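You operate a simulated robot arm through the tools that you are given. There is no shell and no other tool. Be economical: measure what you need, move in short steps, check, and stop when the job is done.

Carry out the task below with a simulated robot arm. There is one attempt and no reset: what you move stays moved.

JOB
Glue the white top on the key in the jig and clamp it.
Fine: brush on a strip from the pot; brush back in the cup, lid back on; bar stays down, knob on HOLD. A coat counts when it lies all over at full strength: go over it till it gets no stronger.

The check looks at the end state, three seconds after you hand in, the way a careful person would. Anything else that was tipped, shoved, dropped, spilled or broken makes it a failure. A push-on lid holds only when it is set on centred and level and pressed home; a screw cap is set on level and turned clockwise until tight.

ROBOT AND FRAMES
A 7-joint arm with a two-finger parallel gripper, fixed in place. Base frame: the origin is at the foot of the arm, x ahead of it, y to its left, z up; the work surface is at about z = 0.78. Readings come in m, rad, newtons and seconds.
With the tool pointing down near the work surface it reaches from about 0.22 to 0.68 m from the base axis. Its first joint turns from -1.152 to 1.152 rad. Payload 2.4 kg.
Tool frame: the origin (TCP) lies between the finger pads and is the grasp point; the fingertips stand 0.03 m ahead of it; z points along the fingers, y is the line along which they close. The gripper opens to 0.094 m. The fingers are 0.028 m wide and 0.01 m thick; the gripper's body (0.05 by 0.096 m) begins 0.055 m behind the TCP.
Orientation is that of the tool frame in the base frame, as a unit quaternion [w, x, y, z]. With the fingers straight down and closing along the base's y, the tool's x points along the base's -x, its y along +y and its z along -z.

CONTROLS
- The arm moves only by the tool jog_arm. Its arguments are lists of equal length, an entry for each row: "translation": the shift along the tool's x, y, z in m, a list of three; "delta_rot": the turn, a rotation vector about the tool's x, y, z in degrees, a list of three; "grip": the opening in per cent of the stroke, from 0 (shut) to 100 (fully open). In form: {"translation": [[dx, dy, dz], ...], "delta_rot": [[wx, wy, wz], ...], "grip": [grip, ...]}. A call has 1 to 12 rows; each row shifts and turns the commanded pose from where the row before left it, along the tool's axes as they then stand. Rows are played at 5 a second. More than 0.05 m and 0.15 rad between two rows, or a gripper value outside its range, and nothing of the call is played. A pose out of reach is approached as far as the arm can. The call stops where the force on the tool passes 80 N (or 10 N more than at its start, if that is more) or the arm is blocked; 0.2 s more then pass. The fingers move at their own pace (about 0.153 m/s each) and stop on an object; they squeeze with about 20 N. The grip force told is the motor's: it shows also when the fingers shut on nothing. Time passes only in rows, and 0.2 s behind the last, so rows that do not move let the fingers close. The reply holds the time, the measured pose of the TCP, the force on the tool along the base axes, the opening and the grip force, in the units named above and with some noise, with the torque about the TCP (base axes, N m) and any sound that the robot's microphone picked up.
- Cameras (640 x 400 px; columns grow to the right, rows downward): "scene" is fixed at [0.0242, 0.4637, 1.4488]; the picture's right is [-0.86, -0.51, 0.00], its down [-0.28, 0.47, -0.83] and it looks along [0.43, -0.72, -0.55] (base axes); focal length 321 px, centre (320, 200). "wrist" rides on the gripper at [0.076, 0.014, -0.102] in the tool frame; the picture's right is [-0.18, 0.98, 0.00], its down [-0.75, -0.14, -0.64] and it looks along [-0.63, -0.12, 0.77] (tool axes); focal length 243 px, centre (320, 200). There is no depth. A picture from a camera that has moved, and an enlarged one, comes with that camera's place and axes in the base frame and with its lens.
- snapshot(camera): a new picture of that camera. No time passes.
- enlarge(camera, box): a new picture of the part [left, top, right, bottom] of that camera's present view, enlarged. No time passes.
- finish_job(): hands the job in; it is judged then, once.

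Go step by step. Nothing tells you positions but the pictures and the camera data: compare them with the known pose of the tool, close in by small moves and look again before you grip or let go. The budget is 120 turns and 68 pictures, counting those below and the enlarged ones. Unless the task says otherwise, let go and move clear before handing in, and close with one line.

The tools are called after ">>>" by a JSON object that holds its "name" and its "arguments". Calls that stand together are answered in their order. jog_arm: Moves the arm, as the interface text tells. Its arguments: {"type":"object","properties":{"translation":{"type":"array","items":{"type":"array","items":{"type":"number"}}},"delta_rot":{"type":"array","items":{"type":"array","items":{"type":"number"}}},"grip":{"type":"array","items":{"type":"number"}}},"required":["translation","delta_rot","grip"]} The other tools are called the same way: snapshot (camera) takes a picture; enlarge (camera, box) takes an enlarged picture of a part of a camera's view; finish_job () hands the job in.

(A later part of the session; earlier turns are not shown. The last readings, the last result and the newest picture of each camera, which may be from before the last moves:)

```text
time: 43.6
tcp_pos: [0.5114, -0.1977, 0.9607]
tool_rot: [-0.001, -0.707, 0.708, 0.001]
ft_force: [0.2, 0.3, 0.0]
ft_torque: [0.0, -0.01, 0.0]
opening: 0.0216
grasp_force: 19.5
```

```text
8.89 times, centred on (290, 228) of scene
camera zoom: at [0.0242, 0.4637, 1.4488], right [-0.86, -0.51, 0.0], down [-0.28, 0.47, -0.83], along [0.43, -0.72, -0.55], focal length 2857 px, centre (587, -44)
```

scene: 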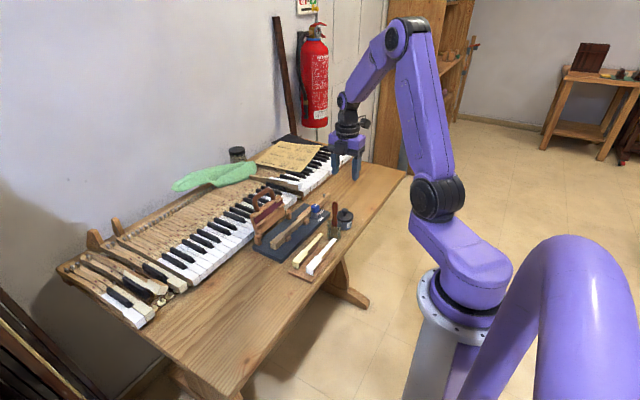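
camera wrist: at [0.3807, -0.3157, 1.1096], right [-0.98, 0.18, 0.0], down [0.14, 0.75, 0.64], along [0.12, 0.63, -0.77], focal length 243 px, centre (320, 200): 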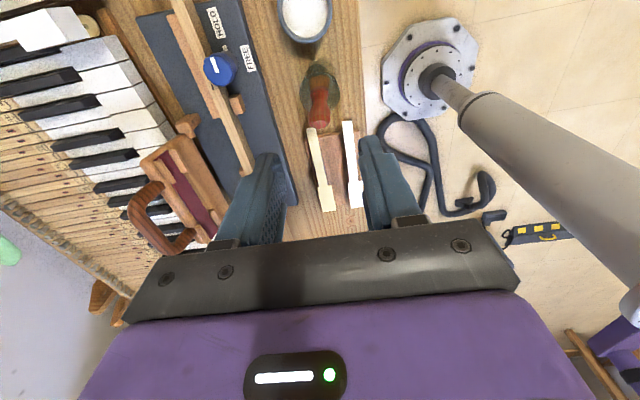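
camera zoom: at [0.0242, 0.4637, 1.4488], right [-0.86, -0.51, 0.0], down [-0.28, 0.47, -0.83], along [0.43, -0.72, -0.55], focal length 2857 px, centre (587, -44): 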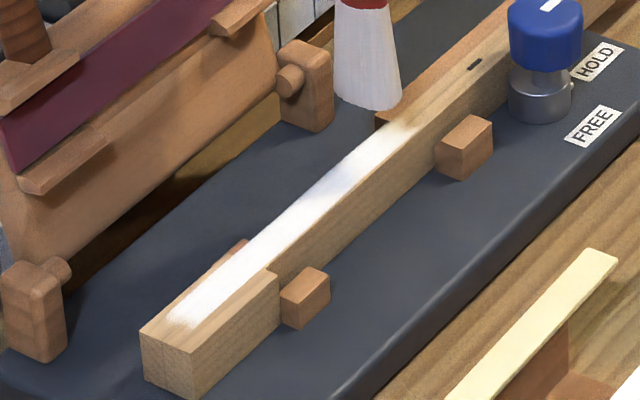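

The glue keeps to a defined ~13 mm strip with straight edges. Enlarge to judge evenness.

>>> {"name": "enlarge", "arguments": {"camera": "scene", "box": [270, 213, 305, 245]}}

>>> {"name": "snapshot", "arguments": {"camera": "wrist"}}

```text
12.50 times, centred on (288, 229) of scene
camera zoom: at [0.0242, 0.4637, 1.4488], right [-0.86, -0.51, 0.0], down [-0.28, 0.47, -0.83], along [0.43, -0.72, -0.55], focal length 4018 px, centre (726, -162)
```

zoom: 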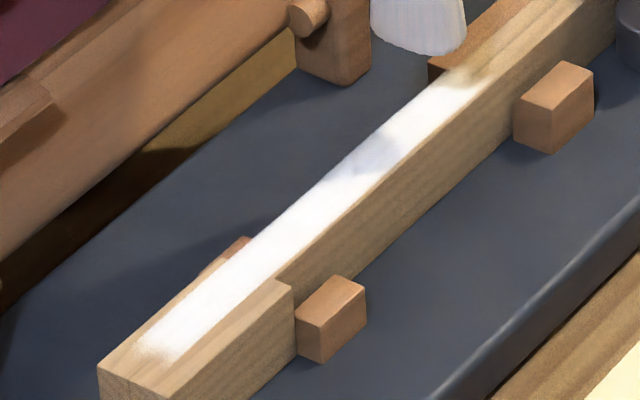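

```text
29 pictures are left
camera wrist: at [0.4981, -0.2725, 1.0631], right [-0.98, 0.18, 0.0], down [0.14, 0.75, 0.64], along [0.12, 0.63, -0.77], focal length 243 px, centre (320, 200)
```

wrist: 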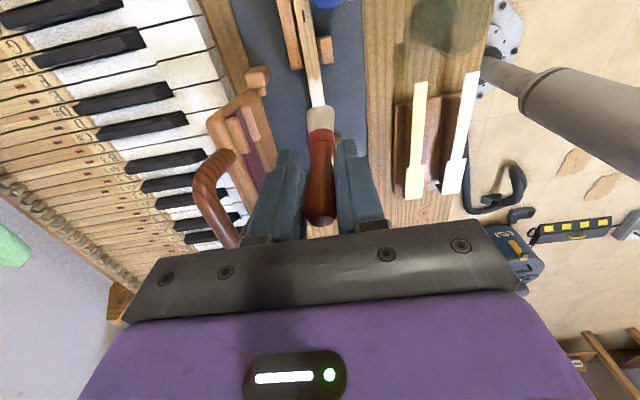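

The strip appears mask-limited at the head; it looks near full. I'll go over it once more over the full length with firm contact and compare.

>>> {"name": "jog_arm", "arguments": {"translation": [[0.0263, -0.001, 0], [0, 0, 0.024], [0, 0, 0.006], [-0.0165, 0, 0], [-0.0165, 0, 0], [-0.0165, 0, 0], [-0.0165, 0, 0], [-0.0165, 0, 0], [-0.0165, 0, 0], [-0.0165, 0, 0], [-0.0165, 0, 0], [-0.012, 0, 0]], "delta_rot": [[0, 0, 0], [0, 0, 0], [0, 0, 0], [0, 0, 0], [0, 0, 0], [0, 0, 0], [0, 0, 0], [0, 0, 0], [0, 0, 0], [0, 0, 0], [0, 0, 0], [0, 0, 0]], "grip": [0, 0, 0, 0, 0, 0, 0, 0, 0, 0, 0, 0]}}

>>> {"name": "jog_arm", "arguments": {"translation": [[0.0165, 0, 0], [0.0165, 0, 0], [0.0165, 0, 0], [0.0165, 0, 0], [0.0165, 0, 0], [0.0165, 0, 0], [0.0165, 0, 0], [0.0165, 0, 0], [0.012, 0, 0], [0, 0, 0]], "delta_rot": [[0, 0, 0], [0, 0, 0], [0, 0, 0], [0, 0, 0], [0, 0, 0], [0, 0, 0], [0, 0, 0], [0, 0, 0], [0, 0, 0], [0, 0, 0]], "grip": [0, 0, 0, 0, 0, 0, 0, 0, 0, 0]}}

>>> {"name": "jog_arm", "arguments": {"translation": [[0, 0, -0.03], [0, 0.04, 0], [0, 0.04, 0], [0, 0, 0]], "delta_rot": [[0, 0, 0], [0, 0, 0], [0, 0, 0], [0, 0, 0]], "grip": [0, 0, 0, 0]}}

>>> {"name": "enlarge", "arguments": {"camera": "scene", "box": [270, 205, 310, 245]}}

```text
time: 46.2
tcp_pos: [0.5107, -0.0791, 0.9292]
tool_rot: [0.0, -0.707, 0.707, 0.001]
ft_force: [0.2, -0.1, 3.5]
ft_torque: [-0.06, 0.0, -0.02]
opening: 0.0218
grasp_force: 19.4
```

```text
time: 48.4
tcp_pos: [0.5113, -0.2242, 0.9305]
tool_rot: [0.0, -0.707, 0.707, 0.0]
ft_force: [0.5, 2.9, 8.5]
ft_torque: [0.39, -0.02, -0.03]
opening: 0.0218
grasp_force: 19.9
```

```text
time: 49.4
tcp_pos: [0.4308, -0.2239, 0.9602]
tool_rot: [0.0, -0.707, 0.708, 0.0]
ft_force: [0.2, 0.4, -0.5]
ft_torque: [-0.02, -0.03, 0.02]
opening: 0.0218
grasp_force: 19.5
```

```text
10.00 times, centred on (290, 225) of scene
camera zoom: at [0.0242, 0.4637, 1.4488], right [-0.86, -0.51, 0.0], down [-0.28, 0.47, -0.83], along [0.43, -0.72, -0.55], focal length 3214 px, centre (620, -50)
```

zoom: 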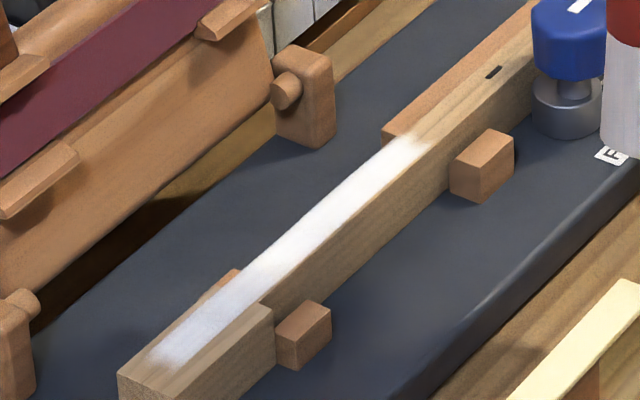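

It looks uneven in this light (some arm shadow), so I'll reload the brush and go over the strip again to be sure.

>>> {"name": "jog_arm", "arguments": {"translation": [[0, 0, -0.035], [0.03, 0.011, 0], [0.03, 0.011, 0], [0.0276, 0.012, 0], [0, 0, 0.035], [0, 0, 0.035], [0, 0, 0.006], [0, 0, 0], [0, 0, -0.01], [0, 0, -0.03], [0, 0, -0.038], [0, 0, 0]], "delta_rot": [[0, 0, 0], [0, 0, 0], [0, 0, 0], [0, 0, 0], [0, 0, 0], [0, 0, 0], [0, 0, 0], [0, 0, 0], [0, 0, 0], [0, 0, 0], [0, 0, 0], [0, 0, 0]], "grip": [0, 0, 0, 0, 0, 0, 0, 0, 0, 0, 0, 0]}}

>>> {"name": "jog_arm", "arguments": {"translation": [[-0.032, -0.005, 0], [-0.032, -0.005, 0], [-0.0235, -0.012, 0], [0, -0.03, 0], [0, -0.03, 0], [0, -0.033, 0], [0, 0, 0.03], [0, 0, 0.025], [0, 0, 0.009], [0, 0, 0]], "delta_rot": [[0, 0, 0], [0, 0, 0], [0, 0, 0], [0, 0, 0], [0, 0, 0], [0, 0, 0], [0, 0, 0], [0, 0, 0], [0, 0, 0], [0, 0, 0]], "grip": [0, 0, 0, 0, 0, 0, 0, 0, 0, 0]}}

```text
time: 52.0
tcp_pos: [0.3996, -0.3104, 0.9974]
tool_rot: [0.0, -0.707, 0.707, -0.001]
ft_force: [-0.5, -0.1, 0.4]
ft_torque: [0.04, 0.01, -0.01]
opening: 0.0218
grasp_force: 19.5
```

```text
time: 54.2
tcp_pos: [0.5136, -0.2244, 0.9326]
tool_rot: [0.0, 0.707, -0.707, 0.0]
ft_force: [0.1, -0.4, 0.0]
ft_torque: [0.0, -0.01, -0.04]
opening: 0.0221
grasp_force: 20.2
```

>>> {"name": "jog_arm", "arguments": {"translation": [[0, 0.001, 0.0022], [-0.0145, 0, 0], [-0.0145, 0, 0], [-0.0145, 0, 0], [-0.0145, 0, 0], [-0.0145, 0, 0], [-0.0145, 0, 0], [-0.0145, 0, 0], [-0.0145, 0, 0], [-0.0145, 0, 0], [-0.0145, 0, 0], [0, 0, 0]], "delta_rot": [[0, 0, 0], [0, 0, 0], [0, 0, 0], [0, 0, 0], [0, 0, 0], [0, 0, 0], [0, 0, 0], [0, 0, 0], [0, 0, 0], [0, 0, 0], [0, 0, 0], [0, 0, 0]], "grip": [0, 0, 0, 0, 0, 0, 0, 0, 0, 0, 0, 0]}}

>>> {"name": "jog_arm", "arguments": {"translation": [[0.0145, 0, 0], [0.0145, 0, 0], [0.0145, 0, 0], [0.0145, 0, 0], [0.0145, 0, 0], [0.0145, 0, 0], [0.0145, 0, 0], [0.0145, 0, 0], [0.0145, 0, 0], [0.0145, 0, 0], [0, 0, 0]], "delta_rot": [[0, 0, 0], [0, 0, 0], [0, 0, 0], [0, 0, 0], [0, 0, 0], [0, 0, 0], [0, 0, 0], [0, 0, 0], [0, 0, 0], [0, 0, 0], [0, 0, 0]], "grip": [0, 0, 0, 0, 0, 0, 0, 0, 0, 0, 0]}}

>>> {"name": "jog_arm", "arguments": {"translation": [[0, 0, -0.03], [0, 0.04, -0.03], [0, 0.04, 0], [0, 0, 0]], "delta_rot": [[0, 0, 0], [0, 0, 0], [0, 0, 0], [0, 0, 0]], "grip": [0, 0, 0, 0]}}

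>>> {"name": "enlarge", "arguments": {"camera": "scene", "box": [270, 205, 310, 245]}}

```text
time: 56.8
tcp_pos: [0.5119, -0.0788, 0.9303]
tool_rot: [0.0, 0.707, -0.707, 0.0]
ft_force: [-0.8, -0.1, -0.3]
ft_torque: [0.02, -0.01, -0.01]
opening: 0.0221
grasp_force: 19.9
```

```text
time: 59.2
tcp_pos: [0.5106, -0.2239, 0.9302]
tool_rot: [0.0, 0.707, -0.707, 0.0]
ft_force: [0.5, -0.8, -0.4]
ft_torque: [0.03, -0.01, -0.02]
opening: 0.0218
grasp_force: 19.9
```

```text
time: 60.2
tcp_pos: [0.4332, -0.2227, 0.9903]
tool_rot: [0.0, 0.707, -0.707, 0.0]
ft_force: [0.0, -0.3, -0.3]
ft_torque: [0.02, 0.02, -0.01]
opening: 0.022
grasp_force: 19.9
```

```text
10.00 times, centred on (290, 225) of scene
camera zoom: at [0.0242, 0.4637, 1.4488], right [-0.86, -0.51, 0.0], down [-0.28, 0.47, -0.83], along [0.43, -0.72, -0.55], focal length 3214 px, centre (620, -50)
```

zoom: 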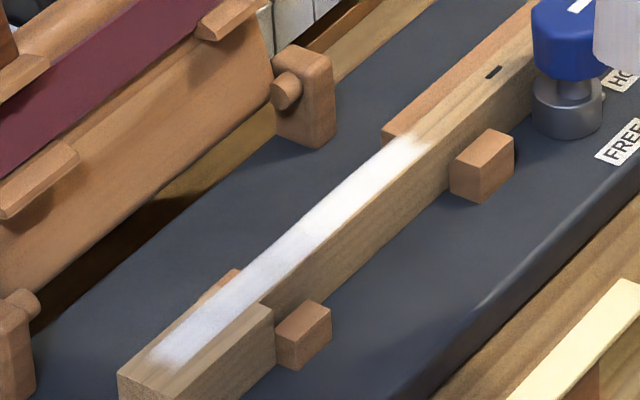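

No contact force in that pass — the brush slid up slightly in the grip when dipping. I'll redo the pass, first finding contact.

>>> {"name": "jog_arm", "arguments": {"translation": [[0, -0.04, 0], [0, -0.0385, 0.03], [0, 0, 0.03], [0, 0, 0.002], [0, 0, 0.002], [0, 0, 0]], "delta_rot": [[0, 0, 0], [0, 0, 0], [0, 0, 0], [0, 0, 0], [0, 0, 0], [0, 0, 0]], "grip": [0, 0, 0, 0, 0, 0]}}

```text
time: 61.6
tcp_pos: [0.5106, -0.2235, 0.9268]
tool_rot: [-0.001, 0.707, -0.707, 0.002]
ft_force: [-1.1, 0.9, 18.7]
ft_torque: [0.19, 0.07, 0.0]
opening: 0.0224
grasp_force: 19.9
```

>>> {"name": "jog_arm", "arguments": {"translation": [[0, 0, -0.0007], [-0.0145, 0, 0], [-0.0145, 0, 0], [-0.0145, 0, 0], [-0.0145, 0, 0], [-0.0145, 0, 0], [-0.0145, 0, 0], [-0.0145, 0, 0], [-0.0145, 0, 0], [-0.0145, 0, 0], [-0.0145, 0, 0], [0, 0, 0]], "delta_rot": [[0, 0, 0], [0, 0, 0], [0, 0, 0], [0, 0, 0], [0, 0, 0], [0, 0, 0], [0, 0, 0], [0, 0, 0], [0, 0, 0], [0, 0, 0], [0, 0, 0], [0, 0, 0]], "grip": [0, 0, 0, 0, 0, 0, 0, 0, 0, 0, 0, 0]}}

>>> {"name": "jog_arm", "arguments": {"translation": [[0, 0, 0.0006], [0.0145, 0, 0], [0.0145, 0, 0], [0.0145, 0, 0], [0.0145, 0, 0], [0.0145, 0, 0], [0.0145, 0, 0], [0.0145, 0, 0], [0.0145, 0, 0], [0.0145, 0, 0], [0.0145, 0, 0], [0, 0, 0]], "delta_rot": [[0, 0, 0], [0, 0, 0], [0, 0, 0], [0, 0, 0], [0, 0, 0], [0, 0, 0], [0, 0, 0], [0, 0, 0], [0, 0, 0], [0, 0, 0], [0, 0, 0], [0, 0, 0]], "grip": [0, 0, 0, 0, 0, 0, 0, 0, 0, 0, 0, 0]}}

>>> {"name": "jog_arm", "arguments": {"translation": [[0, 0, -0.03], [0, 0.04, -0.04], [0, 0.04, 0], [0.01, 0.036, 0], [0.01, 0, 0], [0, 0, 0]], "delta_rot": [[0, 0, 0], [0, 0, 0], [0, 0, 0], [0, 0, 0], [0, 0, 0], [0, 0, 0]], "grip": [0, 0, 0, 0, 0, 0]}}

>>> {"name": "enlarge", "arguments": {"camera": "scene", "box": [270, 205, 310, 245]}}

>>> {"name": "enlarge", "arguments": {"camera": "wrist", "box": [220, 0, 420, 200]}}

```text
time: 64.2
tcp_pos: [0.5111, -0.0773, 0.9281]
tool_rot: [0.0, 0.707, -0.707, 0.0]
ft_force: [-0.2, 0.4, -0.1]
ft_torque: [-0.05, -0.02, 0.02]
opening: 0.0219
grasp_force: 20.3
```

```text
time: 66.8
tcp_pos: [0.5112, -0.2244, 0.9263]
tool_rot: [0.0, -0.707, 0.707, 0.0]
ft_force: [0.1, -0.1, 1.7]
ft_torque: [0.07, 0.02, 0.01]
opening: 0.0222
grasp_force: 20.1
```

```text
refused: row 2 steps farther than a row can; nothing moved
```

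```text
10.00 times, centred on (290, 225) of scene
camera zoom: at [0.0241, 0.4637, 1.4488], right [-0.86, -0.51, 0.0], down [-0.28, 0.47, -0.83], along [0.43, -0.72, -0.55], focal length 3214 px, centre (620, -50)
```

zoom: 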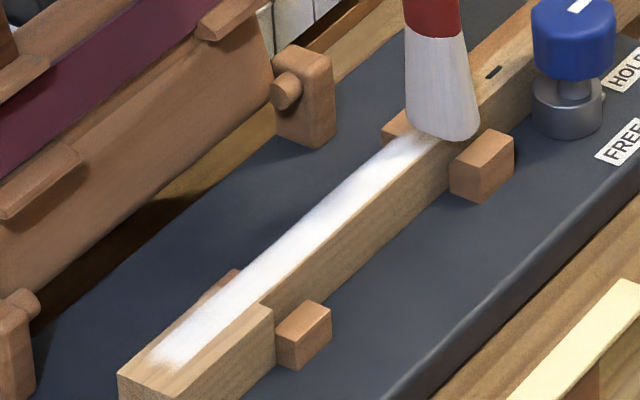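

```text
2.00 times, centred on (320, 100) of wrist
camera zoom: at [0.4969, -0.299, 1.0293], right [-0.98, 0.18, 0.0], down [0.14, 0.75, 0.64], along [0.12, 0.63, -0.77], focal length 485 px, centre (320, 400)
```

zoom: 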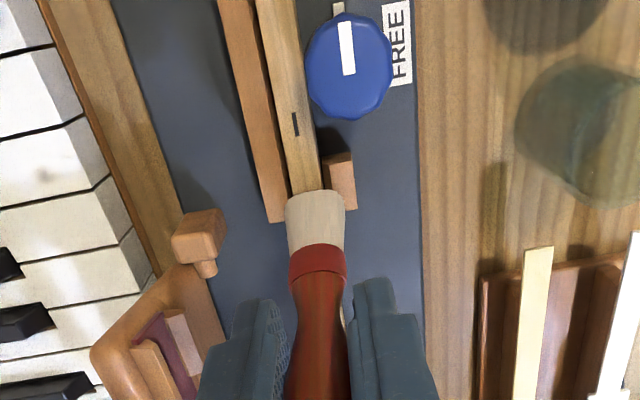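

The coat is evenly white and no stronger than before. Returning the brush to the cup at (0.394,−0.243).

>>> {"name": "jog_arm", "arguments": {"translation": [[0, 0, -0.035], [0, 0, -0.035], [0.004, 0.029, 0], [0.005, 0.03, 0], [0.005, 0.03, 0], [0.005, 0.0282, 0], [0, 0, 0], [0, 0, 0]], "delta_rot": [[0, 0, 0], [0, 0, 0], [0, 0, 0], [0, 0, 0], [0, 0, 0], [0, 0, 0], [0, 0, 0], [0, 0, 0]], "grip": [0, 0, 0, 0, 0, 0, 0, 0]}}

>>> {"name": "enlarge", "arguments": {"camera": "wrist", "box": [240, 40, 400, 200]}}

```text
time: 68.6
tcp_pos: [0.3926, -0.2432, 0.9951]
tool_rot: [-0.001, -0.707, 0.708, 0.0]
ft_force: [-0.3, -0.2, -0.7]
ft_torque: [-0.02, -0.03, -0.03]
opening: 0.0219
grasp_force: 19.8
```

```text
2.50 times, centred on (320, 120) of wrist
camera zoom: at [0.3799, -0.3182, 1.0983], right [-0.98, 0.18, 0.0], down [0.14, 0.75, 0.64], along [0.12, 0.63, -0.77], focal length 606 px, centre (320, 400)
```

zoom: 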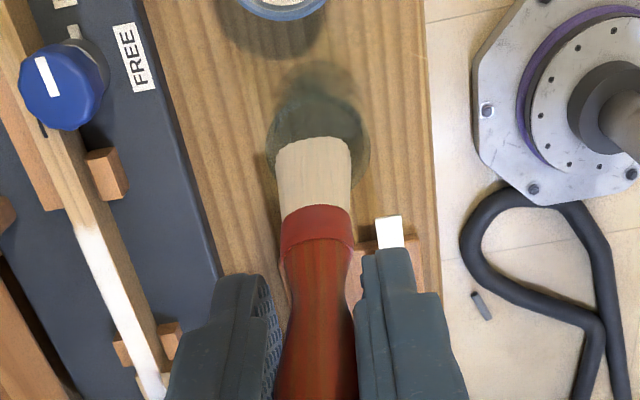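

Brush is over the cup. Lowering.

>>> {"name": "jog_arm", "arguments": {"translation": [[-0.001, -0.0015, 0.02], [0, 0, 0.03], [0, 0, 0.03], [0, 0, 0.01], [0, 0, 0.004], [0, 0, 0.003], [0, 0, 0]], "delta_rot": [[0, 0, 0], [0, 0, 0], [0, 0, 0], [0, 0, 0], [0, 0, 0], [0, 0, 0], [0, 0, 0]], "grip": [0, 0, 0, 0, 0, 0, 0]}}

```text
time: 70.2
tcp_pos: [0.3943, -0.2415, 0.8998]
tool_rot: [0.0, 0.707, -0.707, 0.0]
ft_force: [-1.0, -0.1, 0.5]
ft_torque: [0.08, 0.02, 0.02]
opening: 0.0218
grasp_force: 20.0
```

>>> {"name": "jog_arm", "arguments": {"translation": [[0, 0, 0.0015], [0, 0, 0.0015], [0, 0, 0]], "delta_rot": [[0, 0, 0], [0, 0, 0], [0, 0, 0]], "grip": [0, 0, 0]}}

```text
time: 71.0
tcp_pos: [0.395, -0.2408, 0.8966]
tool_rot: [0.001, -0.707, 0.707, 0.0]
ft_force: [-0.5, -0.4, -0.4]
ft_torque: [0.0, -0.02, 0.0]
opening: 0.0219
grasp_force: 19.8
```

Nearly at rest height (~0.8945). A bit further, then release and rise.

>>> {"name": "jog_arm", "arguments": {"translation": [[0, 0, 0.0015], [0, 0, 0], [0, 0, 0], [0, 0, 0], [0, 0, 0], [0, 0, -0.02], [0, 0, -0.04], [0, 0, -0.04], [0, 0, 0]], "delta_rot": [[0, 0, 0], [0, 0, 0], [0, 0, 0], [0, 0, 0], [0, 0, 0], [0, 0, 0], [0, 0, 0], [0, 0, 0], [0, 0, 0]], "grip": [0, 0, 40, 50, 50, 50, 50, 50, 50]}}

>>> {"name": "enlarge", "arguments": {"camera": "scene", "box": [290, 160, 380, 250]}}

```text
time: 73.0
tcp_pos: [0.3941, -0.2418, 0.9956]
tool_rot: [0.0, 0.707, -0.707, 0.0]
ft_force: [0.6, -0.4, 0.3]
ft_torque: [-0.01, 0.02, -0.02]
opening: 0.0471
grasp_force: 0.0
```

```text
4.44 times, centred on (335, 205) of scene
camera zoom: at [0.0242, 0.4637, 1.4488], right [-0.86, -0.51, 0.0], down [-0.28, 0.47, -0.83], along [0.43, -0.72, -0.55], focal length 1429 px, centre (253, 178)
```

zoom: 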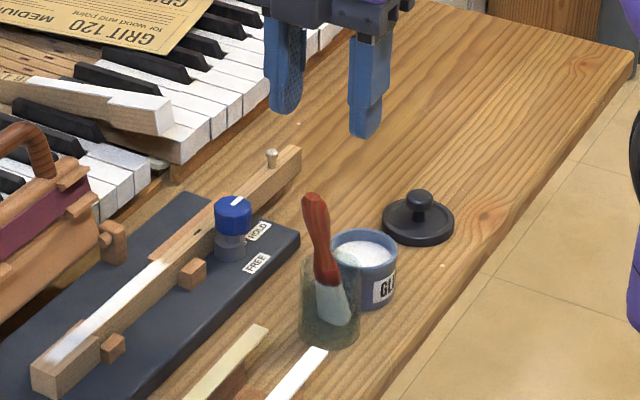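

The brush rests in the cup. Next the white top: moving above its head end at about (0.374,−0.077).

>>> {"name": "jog_arm", "arguments": {"translation": [[-0.04, 0.005, 0], [-0.04, 0.005, 0], [-0.04, 0.005, 0], [-0.045, 0.005, 0], [0, 0, 0.02], [0, 0, 0.03], [0, 0, 0]], "delta_rot": [[0, 0, 0], [0, 0, 0], [0, 0, 0], [0, 0, 0], [0, 0, 0], [0, 0, 0], [0, 0, 0]], "grip": [36, 36, 36, 36, 36, 36, 36]}}

>>> {"name": "snapshot", "arguments": {"camera": "wrist"}}

>>> {"name": "enlarge", "arguments": {"camera": "scene", "box": [280, 220, 350, 290]}}

```text
time: 74.6
tcp_pos: [0.3738, -0.0776, 0.9443]
tool_rot: [0.0, 0.707, -0.707, 0.0]
ft_force: [-0.8, 0.4, -1.0]
ft_torque: [0.03, 0.01, 0.02]
opening: 0.034
grasp_force: 0.1
```

```text
22 pictures are left
camera wrist: at [0.3613, -0.1525, 1.0477], right [-0.98, 0.18, 0.0], down [0.14, 0.75, 0.64], along [0.12, 0.63, -0.77], focal length 243 px, centre (320, 200)
```

wrist: 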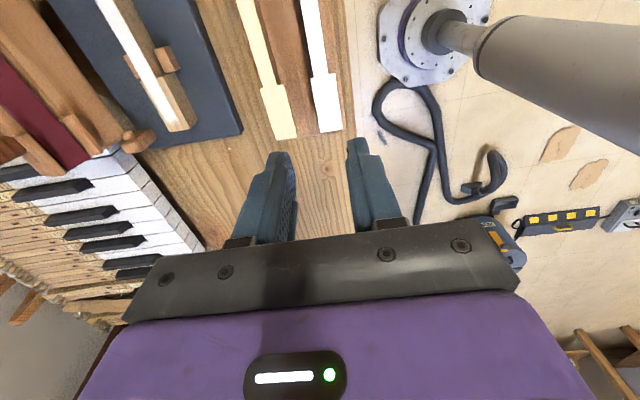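

```text
5.71 times, centred on (315, 255) of scene
camera zoom: at [0.0242, 0.4637, 1.4488], right [-0.86, -0.51, 0.0], down [-0.28, 0.47, -0.83], along [0.43, -0.72, -0.55], focal length 1837 px, centre (349, -114)
```

zoom: 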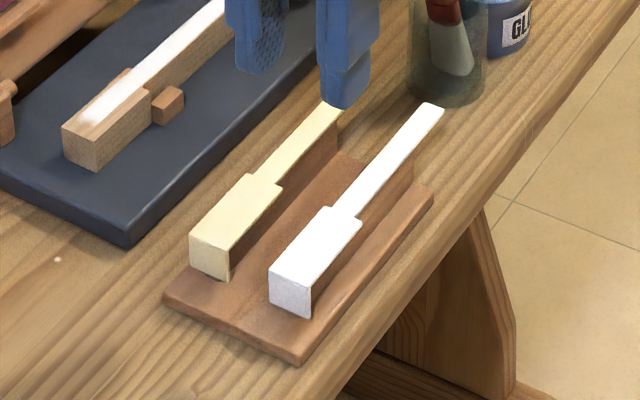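

White head: centre about (0.371,−0.073), top z≈0.82. Lowering fingers around it to just above plate height.

>>> {"name": "jog_arm", "arguments": {"translation": [[-0.005, 0.0028, 0.03], [0, 0, 0.04], [0, 0, 0.017], [0, 0, 0]], "delta_rot": [[0, 0, 0], [0, 0, 0], [0, 0, 0], [0, 0, 0]], "grip": [40, 40, 40, 40]}}

>>> {"name": "enlarge", "arguments": {"camera": "scene", "box": [295, 230, 345, 280]}}

>>> {"name": "enlarge", "arguments": {"camera": "wrist", "box": [240, 100, 400, 240]}}

```text
time: 75.6
tcp_pos: [0.3721, -0.0714, 0.8584]
tool_rot: [0.0, 0.708, -0.707, 0.0]
ft_force: [-0.9, -0.9, -0.7]
ft_torque: [-0.02, -0.02, -0.02]
opening: 0.0377
grasp_force: 0.1
```

```text
8.00 times, centred on (320, 255) of scene
camera zoom: at [0.0242, 0.4637, 1.4488], right [-0.86, -0.51, 0.0], down [-0.28, 0.47, -0.83], along [0.43, -0.72, -0.55], focal length 2572 px, centre (320, -240)
```

zoom: 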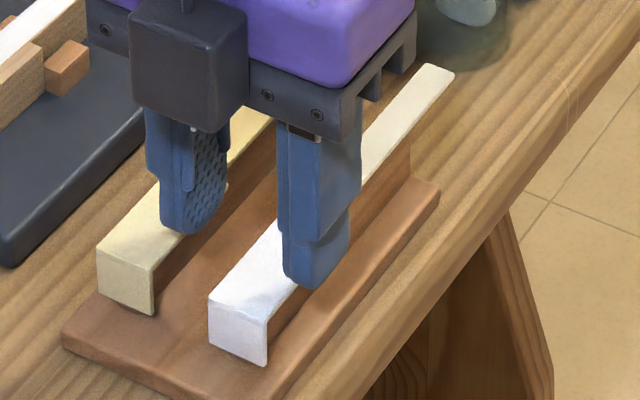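

```text
2.86 times, centred on (320, 170) of wrist
camera zoom: at [0.3594, -0.1462, 0.9613], right [-0.98, 0.18, 0.0], down [0.14, 0.75, 0.64], along [0.12, 0.63, -0.77], focal length 693 px, centre (320, 286)
```

zoom: 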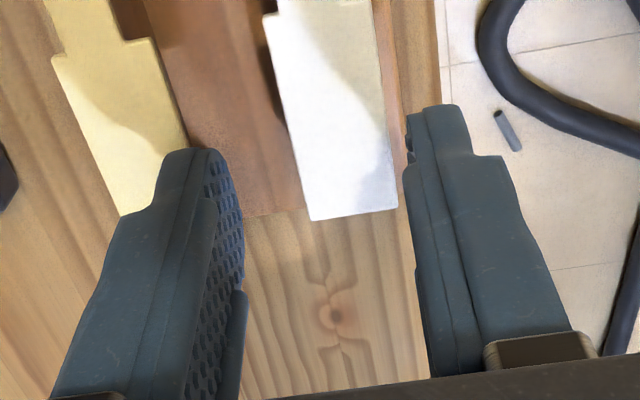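

White head centre x≈0.3695. I'll shift 2.5 mm and probe the plate height by trying to close, starting with tips at z≈0.82.

>>> {"name": "jog_arm", "arguments": {"translation": [[0.0015, 0.0025, 0.005], [0, 0, 0.004], [0, 0, 0], [0, 0, 0], [0, 0, 0]], "delta_rot": [[0, 0, 0], [0, 0, 0], [0, 0, 0], [0, 0, 0], [0, 0, 0]], "grip": [40, 40, 18, 18, 18]}}

```text
time: 76.8
tcp_pos: [0.3697, -0.073, 0.8497]
tool_rot: [0.0, -0.707, 0.707, 0.0]
ft_force: [0.3, 0.0, -0.1]
ft_torque: [0.0, 0.02, -0.04]
opening: 0.0168
grasp_force: 0.1
```

Tips still above the plate. Open, down 3 mm, try again.

>>> {"name": "jog_arm", "arguments": {"translation": [[0, 0, 0], [0, 0, 0], [0, 0, 0.003], [0, 0, 0], [0, 0, 0], [0, 0, 0]], "delta_rot": [[0, 0, 0], [0, 0, 0], [0, 0, 0], [0, 0, 0], [0, 0, 0], [0, 0, 0]], "grip": [40, 40, 40, 18, 18, 18]}}

```text
time: 78.2
tcp_pos: [0.3694, -0.0726, 0.8466]
tool_rot: [0.0, 0.707, -0.707, -0.001]
ft_force: [0.6, 0.2, -0.4]
ft_torque: [-0.05, -0.01, -0.01]
opening: 0.0206
grasp_force: 20.3
```

Gripped at 20.6 mm, so the plate top is z≈0.818. I'll regrip 1.5 mm lower for security, then lift slightly.

>>> {"name": "jog_arm", "arguments": {"translation": [[0, 0, 0], [0, 0, 0], [0, 0, 0.0015], [0, 0, 0], [0, 0, 0], [0, 0, 0]], "delta_rot": [[0, 0, 0], [0, 0, 0], [0, 0, 0], [0, 0, 0], [0, 0, 0], [0, 0, 0]], "grip": [40, 40, 40, 0, 0, 0]}}

>>> {"name": "jog_arm", "arguments": {"translation": [[0, 0, -0.005], [0, 0, -0.01], [0, 0, -0.02], [0, 0, -0.02], [0, 0, 0]], "delta_rot": [[0, 0, 0], [0, 0, 0], [0, 0, 0], [0, 0, 0], [0, 0, 0]], "grip": [0, 0, 0, 0, 0]}}

>>> {"name": "enlarge", "arguments": {"camera": "scene", "box": [285, 200, 355, 270]}}

>>> {"name": "enlarge", "arguments": {"camera": "wrist", "box": [220, 0, 420, 200]}}

```text
time: 79.6
tcp_pos: [0.3696, -0.0726, 0.8451]
tool_rot: [0.0, 0.707, -0.707, 0.0]
ft_force: [0.7, -1.2, -0.1]
ft_torque: [0.02, -0.01, -0.03]
opening: 0.0212
grasp_force: 20.5
```

```text
time: 80.8
tcp_pos: [0.3693, -0.0729, 0.9002]
tool_rot: [0.0, -0.706, 0.708, 0.0]
ft_force: [-0.2, 0.7, 0.8]
ft_torque: [0.03, -0.04, 0.01]
opening: 0.0209
grasp_force: 19.6
```

```text
5.71 times, centred on (320, 235) of scene
camera zoom: at [0.0242, 0.4637, 1.4488], right [-0.86, -0.51, 0.0], down [-0.28, 0.47, -0.83], along [0.43, -0.72, -0.55], focal length 1837 px, centre (320, 0)
```

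zoom: 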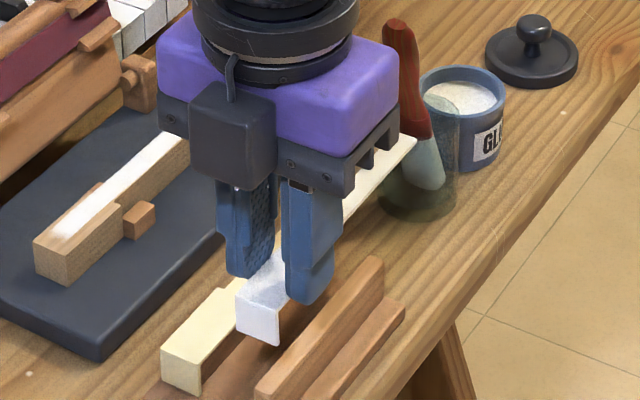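

```text
2.00 times, centred on (320, 100) of wrist
camera zoom: at [0.3562, -0.1483, 1.0026], right [-0.98, 0.18, 0.0], down [0.14, 0.75, 0.64], along [0.12, 0.63, -0.77], focal length 485 px, centre (320, 400)
```

zoom: 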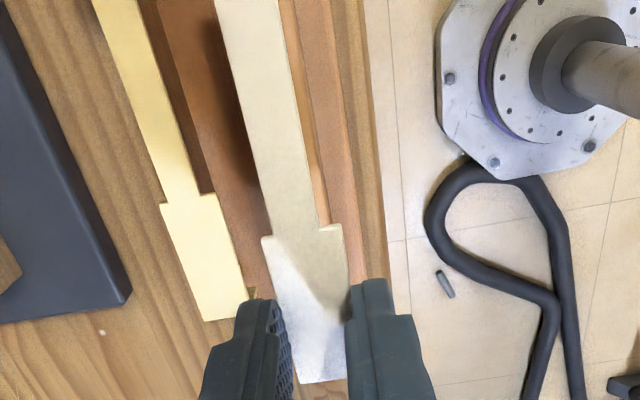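

The top is held level, 21 mm wide head. I'll carry it over the key to hover at (0.5115,−0.1005) and compare the alignment.

>>> {"name": "jog_arm", "arguments": {"translation": [[0, 0, -0.02], [0, -0.0355, 0], [0, -0.0355, 0], [0.0136, -0.0355, 0], [0.014, -0.0357, 0], [0, 0, 0.015], [0, 0, 0]], "delta_rot": [[0, 0, 0], [0, 0, 0], [0, 0, 0], [0, 0, 0], [0, 0, 0], [0, 0, 0], [0, 0, 0]], "grip": [0, 0, 0, 0, 0, 0, 0]}}

>>> {"name": "enlarge", "arguments": {"camera": "wrist", "box": [240, 0, 400, 200]}}

>>> {"name": "enlarge", "arguments": {"camera": "scene", "box": [255, 195, 315, 245]}}

```text
time: 82.4
tcp_pos: [0.5114, -0.0997, 0.9044]
tool_rot: [0.0, 0.707, -0.707, 0.0]
ft_force: [-0.3, -0.6, 0.2]
ft_torque: [0.02, 0.05, 0.01]
opening: 0.0207
grasp_force: 20.0
```

```text
2.00 times, centred on (320, 100) of wrist
camera zoom: at [0.4986, -0.1755, 1.0072], right [-0.98, 0.18, 0.0], down [0.14, 0.75, 0.64], along [0.12, 0.63, -0.77], focal length 485 px, centre (320, 400)
```

zoom: 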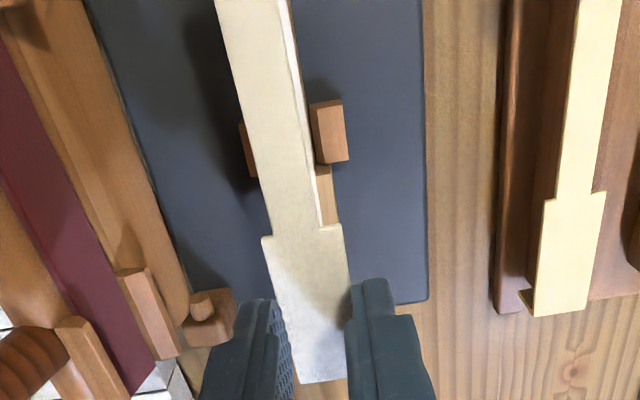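

```text
8.00 times, centred on (285, 220) of scene
camera zoom: at [0.0242, 0.4637, 1.4488], right [-0.86, -0.51, 0.0], down [-0.28, 0.47, -0.83], along [0.43, -0.72, -0.55], focal length 2572 px, centre (600, 40)
```

zoom: 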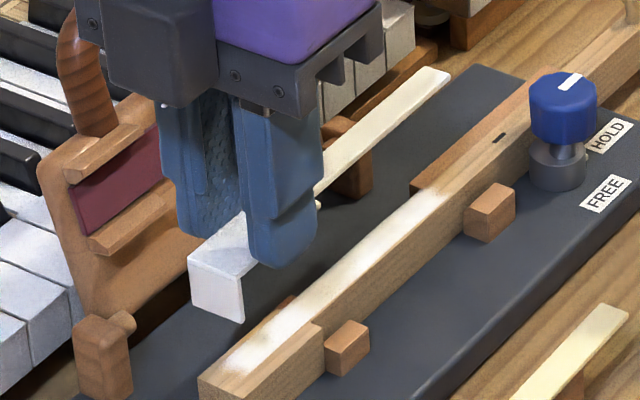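

The key's −x edge is at about x 0.5033 against the top's 0.5015, and the steps match within 1 mm. Correcting +1.7 mm in x, −0.8 mm in y and lowering to just above.

>>> {"name": "jog_arm", "arguments": {"translation": [[0.0008, -0.0017, 0.01], [0, 0, 0.01], [0, 0, 0.01], [0, 0, 0.006], [0, 0, 0]], "delta_rot": [[0, 0, 0], [0, 0, 0], [0, 0, 0], [0, 0, 0], [0, 0, 0]], "grip": [0, 0, 0, 0, 0]}}

>>> {"name": "enlarge", "arguments": {"camera": "scene", "box": [265, 210, 305, 245]}}

>>> {"name": "enlarge", "arguments": {"camera": "wrist", "box": [270, 50, 370, 200]}}

```text
time: 83.6
tcp_pos: [0.5129, -0.1007, 0.8691]
tool_rot: [0.0, 0.707, -0.707, 0.0]
ft_force: [-0.3, -0.9, 0.0]
ft_torque: [0.02, -0.01, 0.01]
opening: 0.0208
grasp_force: 19.9
```

```text
11.43 times, centred on (285, 228) of scene
camera zoom: at [0.0242, 0.4637, 1.4488], right [-0.86, -0.51, 0.0], down [-0.28, 0.47, -0.83], along [0.43, -0.72, -0.55], focal length 3674 px, centre (720, -114)
```

zoom: 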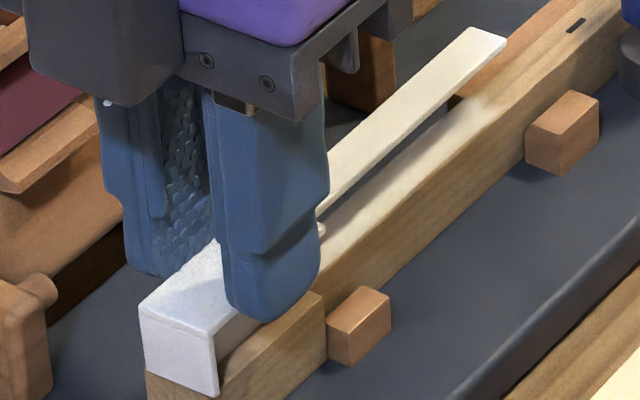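

```text
2.67 times, centred on (320, 125) of wrist
camera zoom: at [0.5001, -0.1758, 0.9711], right [-0.98, 0.18, 0.0], down [0.14, 0.75, 0.64], along [0.12, 0.63, -0.77], focal length 647 px, centre (320, 400)
```

zoom: 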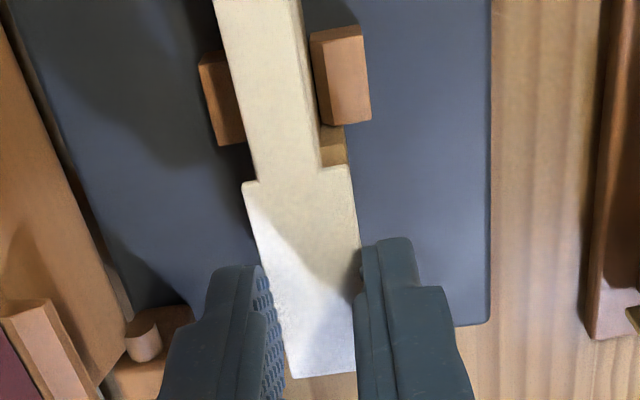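

Alignment looks right in x; the lip is about at the key's front edge. Lowering slowly with force checks — an early contact would mean the lip sits on the key.

>>> {"name": "jog_arm", "arguments": {"translation": [[0, 0, 0.002], [0, 0, 0.002], [0, 0, 0.002], [0, 0, 0.001], [0, 0, 0]], "delta_rot": [[0, 0, 0], [0, 0, 0], [0, 0, 0], [0, 0, 0], [0, 0, 0]], "grip": [0, 0, 0, 0, 0]}}

>>> {"name": "enlarge", "arguments": {"camera": "scene", "box": [265, 210, 305, 245]}}

```text
time: 84.8
tcp_pos: [0.5133, -0.1011, 0.862]
tool_rot: [0.0, 0.707, -0.707, 0.001]
ft_force: [-0.5, -2.4, 15.9]
ft_torque: [0.26, 0.0, -0.01]
opening: 0.0211
grasp_force: 20.3
```

```text
11.43 times, centred on (285, 228) of scene
camera zoom: at [0.0239, 0.4637, 1.4488], right [-0.86, -0.51, 0.0], down [-0.28, 0.47, -0.83], along [0.43, -0.72, -0.55], focal length 3674 px, centre (720, -114)
```

zoom: 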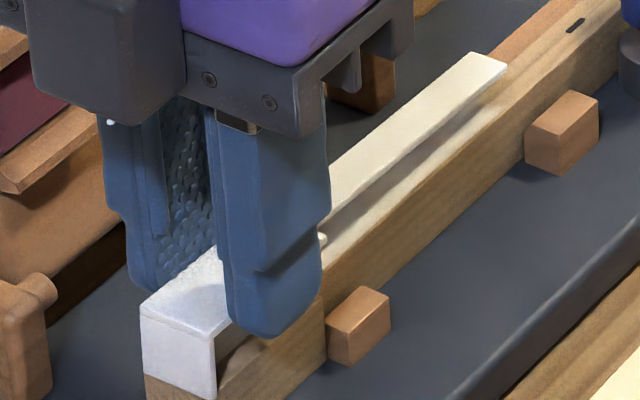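

Contact came early, with torque showing it's at the front lip: it sits on the key's edge. Lifting 3 mm, shifting +2 mm in y, lowering again.

>>> {"name": "jog_arm", "arguments": {"translation": [[0, 0, -0.003], [-0.002, 0, 0], [0, 0, 0.002], [0, 0, 0.002], [0, 0, 0.001], [0, 0, 0]], "delta_rot": [[0, 0, 0], [0, 0, 0], [0, 0, 0], [0, 0, 0], [0, 0, 0], [0, 0, 0]], "grip": [0, 0, 0, 0, 0, 0]}}

```text
time: 86.2
tcp_pos: [0.5137, -0.0997, 0.8589]
tool_rot: [0.0, 0.707, -0.707, 0.0]
ft_force: [-0.1, 0.3, -0.2]
ft_torque: [0.01, -0.01, 0.02]
opening: 0.0209
grasp_force: 19.7
```

No contact now; the lip is past the edge. Continue down.

>>> {"name": "jog_arm", "arguments": {"translation": [[0, 0, 0.002], [0, 0, 0.002], [0, 0, 0.002], [0, 0, 0]], "delta_rot": [[0, 0, 0], [0, 0, 0], [0, 0, 0], [0, 0, 0]], "grip": [0, 0, 0, 0]}}

>>> {"name": "enlarge", "arguments": {"camera": "scene", "box": [265, 210, 305, 245]}}

```text
time: 87.2
tcp_pos: [0.5135, -0.0986, 0.8542]
tool_rot: [0.0, 0.707, -0.707, 0.001]
ft_force: [0.0, 1.0, 0.4]
ft_torque: [0.0, 0.0, -0.02]
opening: 0.0209
grasp_force: 19.9
```

```text
11.43 times, centred on (285, 228) of scene
camera zoom: at [0.0242, 0.4637, 1.4488], right [-0.86, -0.51, 0.0], down [-0.28, 0.47, -0.83], along [0.43, -0.72, -0.55], focal length 3674 px, centre (720, -114)
```

zoom: 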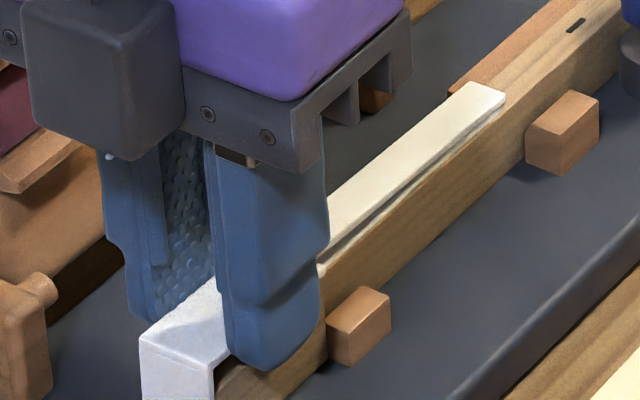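

The top is settling over the key, lip in front. A few mm more until contact.

>>> {"name": "jog_arm", "arguments": {"translation": [[0, 0, 0.0015], [0, 0, 0.0015], [0, 0, 0.001], [0, 0, 0]], "delta_rot": [[0, 0, 0], [0, 0, 0], [0, 0, 0], [0, 0, 0]], "grip": [0, 0, 0, 0]}}

```text
time: 88.2
tcp_pos: [0.5135, -0.0994, 0.8508]
tool_rot: [-0.001, 0.707, -0.707, 0.001]
ft_force: [0.4, 3.6, 5.1]
ft_torque: [-0.46, 0.02, -0.01]
opening: 0.0208
grasp_force: 20.5
```

Tail end touches first; a little more to bring the head down.

>>> {"name": "jog_arm", "arguments": {"translation": [[0, 0, 0.001], [0, 0, 0.001], [0, 0, 0]], "delta_rot": [[0, 0, 0], [0, 0, 0], [0, 0, 0]], "grip": [0, 0, 0]}}

```text
time: 89.0
tcp_pos: [0.513, -0.0998, 0.8492]
tool_rot: [0.002, -0.707, 0.707, -0.001]
ft_force: [-6.1, 5.4, 32.5]
ft_torque: [-0.41, -0.09, -0.23]
opening: 0.0209
grasp_force: 20.3
```

Landed with 32 N and the lip against the front. Easing off, releasing, and looking.

>>> {"name": "jog_arm", "arguments": {"translation": [[0, 0, -0.001], [0, 0, 0], [0, 0, 0], [0, 0, -0.02], [0, 0, -0.04], [0, 0, -0.04], [0, 0, 0]], "delta_rot": [[0, 0, 0], [0, 0, 0], [0, 0, 0], [0, 0, 0], [0, 0, 0], [0, 0, 0], [0, 0, 0]], "grip": [0, 36, 36, 36, 36, 36, 36]}}

>>> {"name": "enlarge", "arguments": {"camera": "scene", "box": [260, 195, 310, 245]}}

>>> {"name": "snapshot", "arguments": {"camera": "wrist"}}

```text
time: 90.6
tcp_pos: [0.5129, -0.0991, 0.9489]
tool_rot: [0.0, -0.707, 0.707, 0.0]
ft_force: [0.2, -1.2, -0.3]
ft_torque: [-0.02, -0.01, -0.02]
opening: 0.0336
grasp_force: 0.1
```

```text
8.00 times, centred on (285, 220) of scene
camera zoom: at [0.0242, 0.4637, 1.4488], right [-0.86, -0.51, 0.0], down [-0.28, 0.47, -0.83], along [0.43, -0.72, -0.55], focal length 2572 px, centre (600, 40)
```

zoom: 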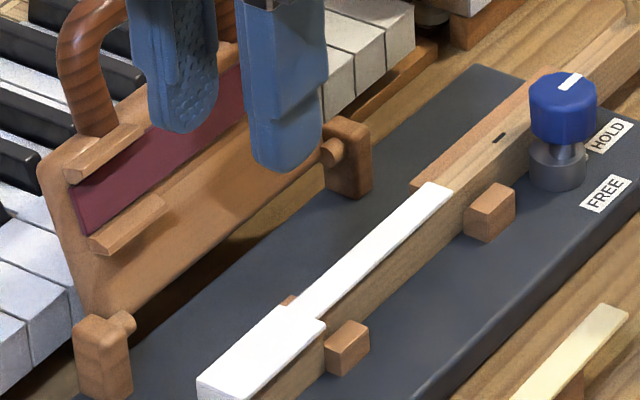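

```text
9 pictures are left
camera wrist: at [0.4991, -0.1746, 1.052], right [-0.98, 0.18, 0.0], down [0.14, 0.75, 0.64], along [0.12, 0.63, -0.77], focal length 243 px, centre (320, 200)
```

wrist: 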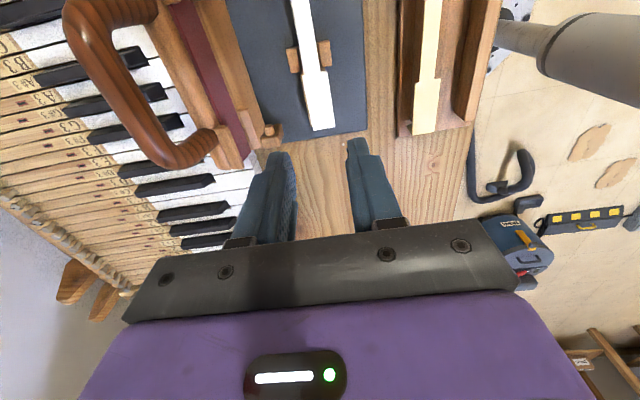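

The top sits neatly on the key. Now the bar: its handle top is around (0.587,−0.159,0.945). I'll go above it, straddling the handle with the fingers, to swing it over gently.

>>> {"name": "jog_arm", "arguments": {"translation": [[0, 0, -0.04], [0, 0, -0.04], [0.03, -0.037, 0], [0.03, -0.037, 0], [0, 0, 0], [0, 0, 0]], "delta_rot": [[0, 0, 0], [0, 0, 0], [0, 0, 0], [0, 0, 0], [0, 0, 0], [0, 0, 0]], "grip": [36, 36, 40, 40, 40, 40]}}

>>> {"name": "snapshot", "arguments": {"camera": "wrist"}}

```text
time: 92.0
tcp_pos: [0.5875, -0.1593, 1.0286]
tool_rot: [0.0, 0.707, -0.707, 0.0]
ft_force: [-1.0, 0.5, 0.8]
ft_torque: [-0.01, 0.0, -0.01]
opening: 0.0375
grasp_force: 0.1
```

```text
8 pictures are left
camera wrist: at [0.5736, -0.2341, 1.1313], right [-0.98, 0.18, 0.0], down [0.14, 0.75, 0.64], along [0.12, 0.63, -0.77], focal length 243 px, centre (320, 200)
```

wrist: 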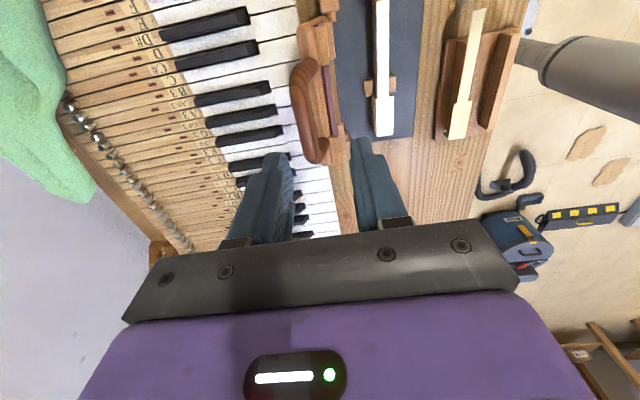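

Handle top at about (0.601,−0.162,0.931). Moving over it and straddling it.

>>> {"name": "jog_arm", "arguments": {"translation": [[0.0025, -0.0135, 0.02], [0, 0, 0.03], [0, 0, 0.02], [0, 0, 0.01], [0, 0, 0]], "delta_rot": [[0, 0, 0], [0, 0, 0], [0, 0, 0], [0, 0, 0], [0, 0, 0]], "grip": [42, 42, 42, 42, 42]}}

>>> {"name": "enlarge", "arguments": {"camera": "scene", "box": [230, 160, 310, 240]}}

```text
time: 93.2
tcp_pos: [0.6017, -0.1622, 0.9492]
tool_rot: [0.0, -0.707, 0.707, 0.001]
ft_force: [-1.4, -0.3, 0.6]
ft_torque: [-0.02, -0.01, 0.0]
opening: 0.0398
grasp_force: 0.1
```

```text
5.00 times, centred on (270, 200) of scene
camera zoom: at [0.0242, 0.4637, 1.4488], right [-0.86, -0.51, 0.0], down [-0.28, 0.47, -0.83], along [0.43, -0.72, -0.55], focal length 1607 px, centre (570, 200)
```

zoom: 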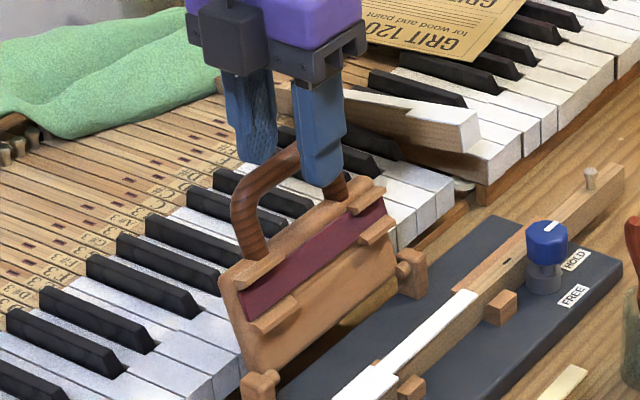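

The fingers straddle the handle. First a small push toward −x to see whether the bar is free.

>>> {"name": "jog_arm", "arguments": {"translation": [[0, 0, 0], [0, 0.0085, -0.002], [0, 0.009, -0.002], [0, 0, 0]], "delta_rot": [[0, 0, 0], [0, 0, 0], [0, 0, 0], [0, 0, 0]], "grip": [32, 32, 32, 32]}}

```text
time: 94.2
tcp_pos: [0.5834, -0.1618, 0.9536]
tool_rot: [0.0, 0.707, -0.707, 0.001]
ft_force: [0.6, 0.3, 0.7]
ft_torque: [0.0, 0.0, 0.01]
opening: 0.0304
grasp_force: 0.6
```

No resistance. Continuing the arc.

>>> {"name": "jog_arm", "arguments": {"translation": [[0, 0.011, -0.001], [0, 0.0105, -0.001], [0, 0.011, 0.001], [0, 0.0105, 0.001], [0, 0.0105, 0.0025], [0, 0.0104, 0.003], [0, 0, 0]], "delta_rot": [[0, 0, 0], [0, 0, 0], [0, 0, 0], [0, 0, 0], [0, 0, 0], [0, 0, 0], [0, 0, 0]], "grip": [32, 32, 32, 32, 32, 32, 32]}}

>>> {"name": "enlarge", "arguments": {"camera": "scene", "box": [230, 160, 330, 250]}}

```text
time: 95.8
tcp_pos: [0.5198, -0.1605, 0.9461]
tool_rot: [0.0, -0.707, 0.707, -0.001]
ft_force: [-0.3, -0.1, 0.4]
ft_torque: [-0.02, 0.03, -0.01]
opening: 0.03
grasp_force: 0.4
```

```text
4.44 times, centred on (280, 205) of scene
camera zoom: at [0.0242, 0.4637, 1.4488], right [-0.86, -0.51, 0.0], down [-0.28, 0.47, -0.83], along [0.43, -0.72, -0.55], focal length 1429 px, centre (498, 178)
```

zoom: 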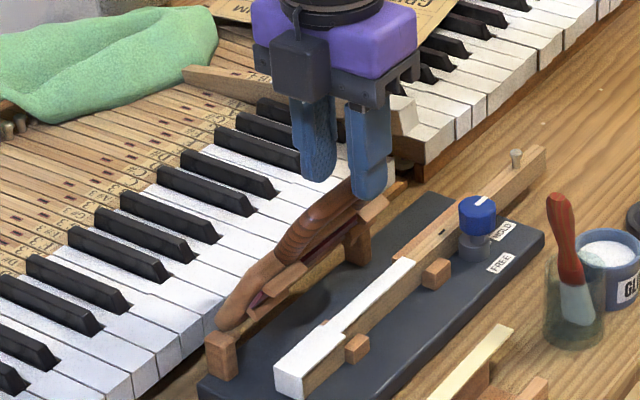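

The bar follows. Continuing down the arc.

>>> {"name": "jog_arm", "arguments": {"translation": [[0, 0.0098, 0.0045], [0, 0.0098, 0.0046], [0, 0.0089, 0.0062], [0, 0.0088, 0.0062], [0, 0.0077, 0.0076], [0, 0.0076, 0.0077], [0, 0.0062, 0.0088], [0, 0.0062, 0.0089], [0, 0.0045, 0.0098], [0, 0.0046, 0.0098], [0, 0, 0]], "delta_rot": [[0, 0, 0], [0, 0, 0], [0, 0, 0], [0, 0, 0], [0, 0, 0], [0, 0, 0], [0, 0, 0], [0, 0, 0], [0, 0, 0], [0, 0, 0], [0, 0, 0]], "grip": [32, 32, 32, 32, 32, 32, 32, 32, 32, 32, 32]}}

>>> {"name": "enlarge", "arguments": {"camera": "scene", "box": [255, 170, 335, 250]}}

```text
time: 98.2
tcp_pos: [0.4456, -0.1616, 0.874]
tool_rot: [0.001, -0.707, 0.707, 0.0]
ft_force: [-0.5, -0.6, 1.8]
ft_torque: [-0.01, 0.03, -0.01]
opening: 0.03
grasp_force: 0.1
```

```text
5.00 times, centred on (295, 210) of scene
camera zoom: at [0.0242, 0.4637, 1.4488], right [-0.86, -0.51, 0.0], down [-0.28, 0.47, -0.83], along [0.43, -0.72, -0.55], focal length 1607 px, centre (445, 150)
```

zoom: 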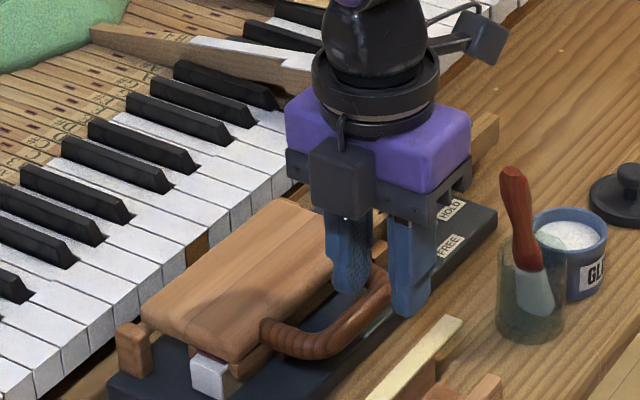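

The bar has come down onto the top. Raising the fingers clear, closing them, and moving over the bar's middle to press it.

>>> {"name": "jog_arm", "arguments": {"translation": [[0, 0, -0.02], [0, 0, -0.03], [0, 0, -0.03], [0, -0.035, 0], [0, -0.035, 0], [0, 0, 0], [0, 0, 0]], "delta_rot": [[0, 0, 0], [0, 0, 0], [0, 0, 0], [0, 0, 0], [0, 0, 0], [0, 0, 0], [0, 0, 0]], "grip": [34, 34, 34, 0, 0, 0, 0]}}

>>> {"name": "enlarge", "arguments": {"camera": "scene", "box": [255, 190, 335, 250]}}

```text
time: 99.8
tcp_pos: [0.5158, -0.162, 0.9531]
tool_rot: [0.0, -0.707, 0.707, 0.0]
ft_force: [0.1, -0.7, 0.0]
ft_torque: [-0.03, 0.0, 0.03]
opening: 0.0
grasp_force: 19.5
```

```text
6.67 times, centred on (295, 220) of scene
camera zoom: at [0.0242, 0.4637, 1.4488], right [-0.86, -0.51, 0.0], down [-0.28, 0.47, -0.83], along [0.43, -0.72, -0.55], focal length 2143 px, centre (487, 67)
```

zoom: 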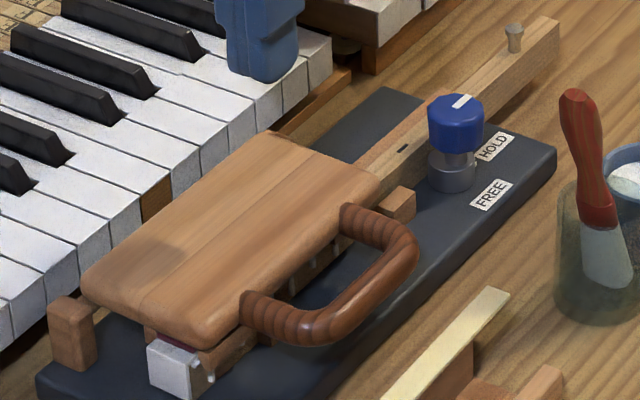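

The bar lies down flat with a little squeeze-out. I'll press lightly on its middle to make sure it is seated.

>>> {"name": "jog_arm", "arguments": {"translation": [[0, 0, 0.03], [0, 0, 0.025], [0, 0, 0.008], [0, 0, 0.003], [0, 0, 0.003], [0, 0, 0]], "delta_rot": [[0, 0, 0], [0, 0, 0], [0, 0, 0], [0, 0, 0], [0, 0, 0], [0, 0, 0]], "grip": [0, 0, 0, 0, 0, 0]}}

```text
time: 101.2
tcp_pos: [0.5142, -0.1613, 0.8852]
tool_rot: [0.0, -0.707, 0.708, 0.001]
ft_force: [0.4, -0.1, -0.3]
ft_torque: [0.0, -0.02, 0.0]
opening: 0.0002
grasp_force: 20.2
```

>>> {"name": "jog_arm", "arguments": {"translation": [[0, 0, 0.003], [0, 0, 0.003], [0, 0, 0.003], [0, 0, 0]], "delta_rot": [[0, 0, 0], [0, 0, 0], [0, 0, 0], [0, 0, 0]], "grip": [0, 0, 0, 0]}}

```text
time: 102.2
tcp_pos: [0.5143, -0.1619, 0.8756]
tool_rot: [0.0, 0.707, -0.707, 0.0]
ft_force: [-0.2, 0.5, -0.5]
ft_torque: [0.02, -0.01, -0.01]
opening: 0.0001
grasp_force: 19.8
```

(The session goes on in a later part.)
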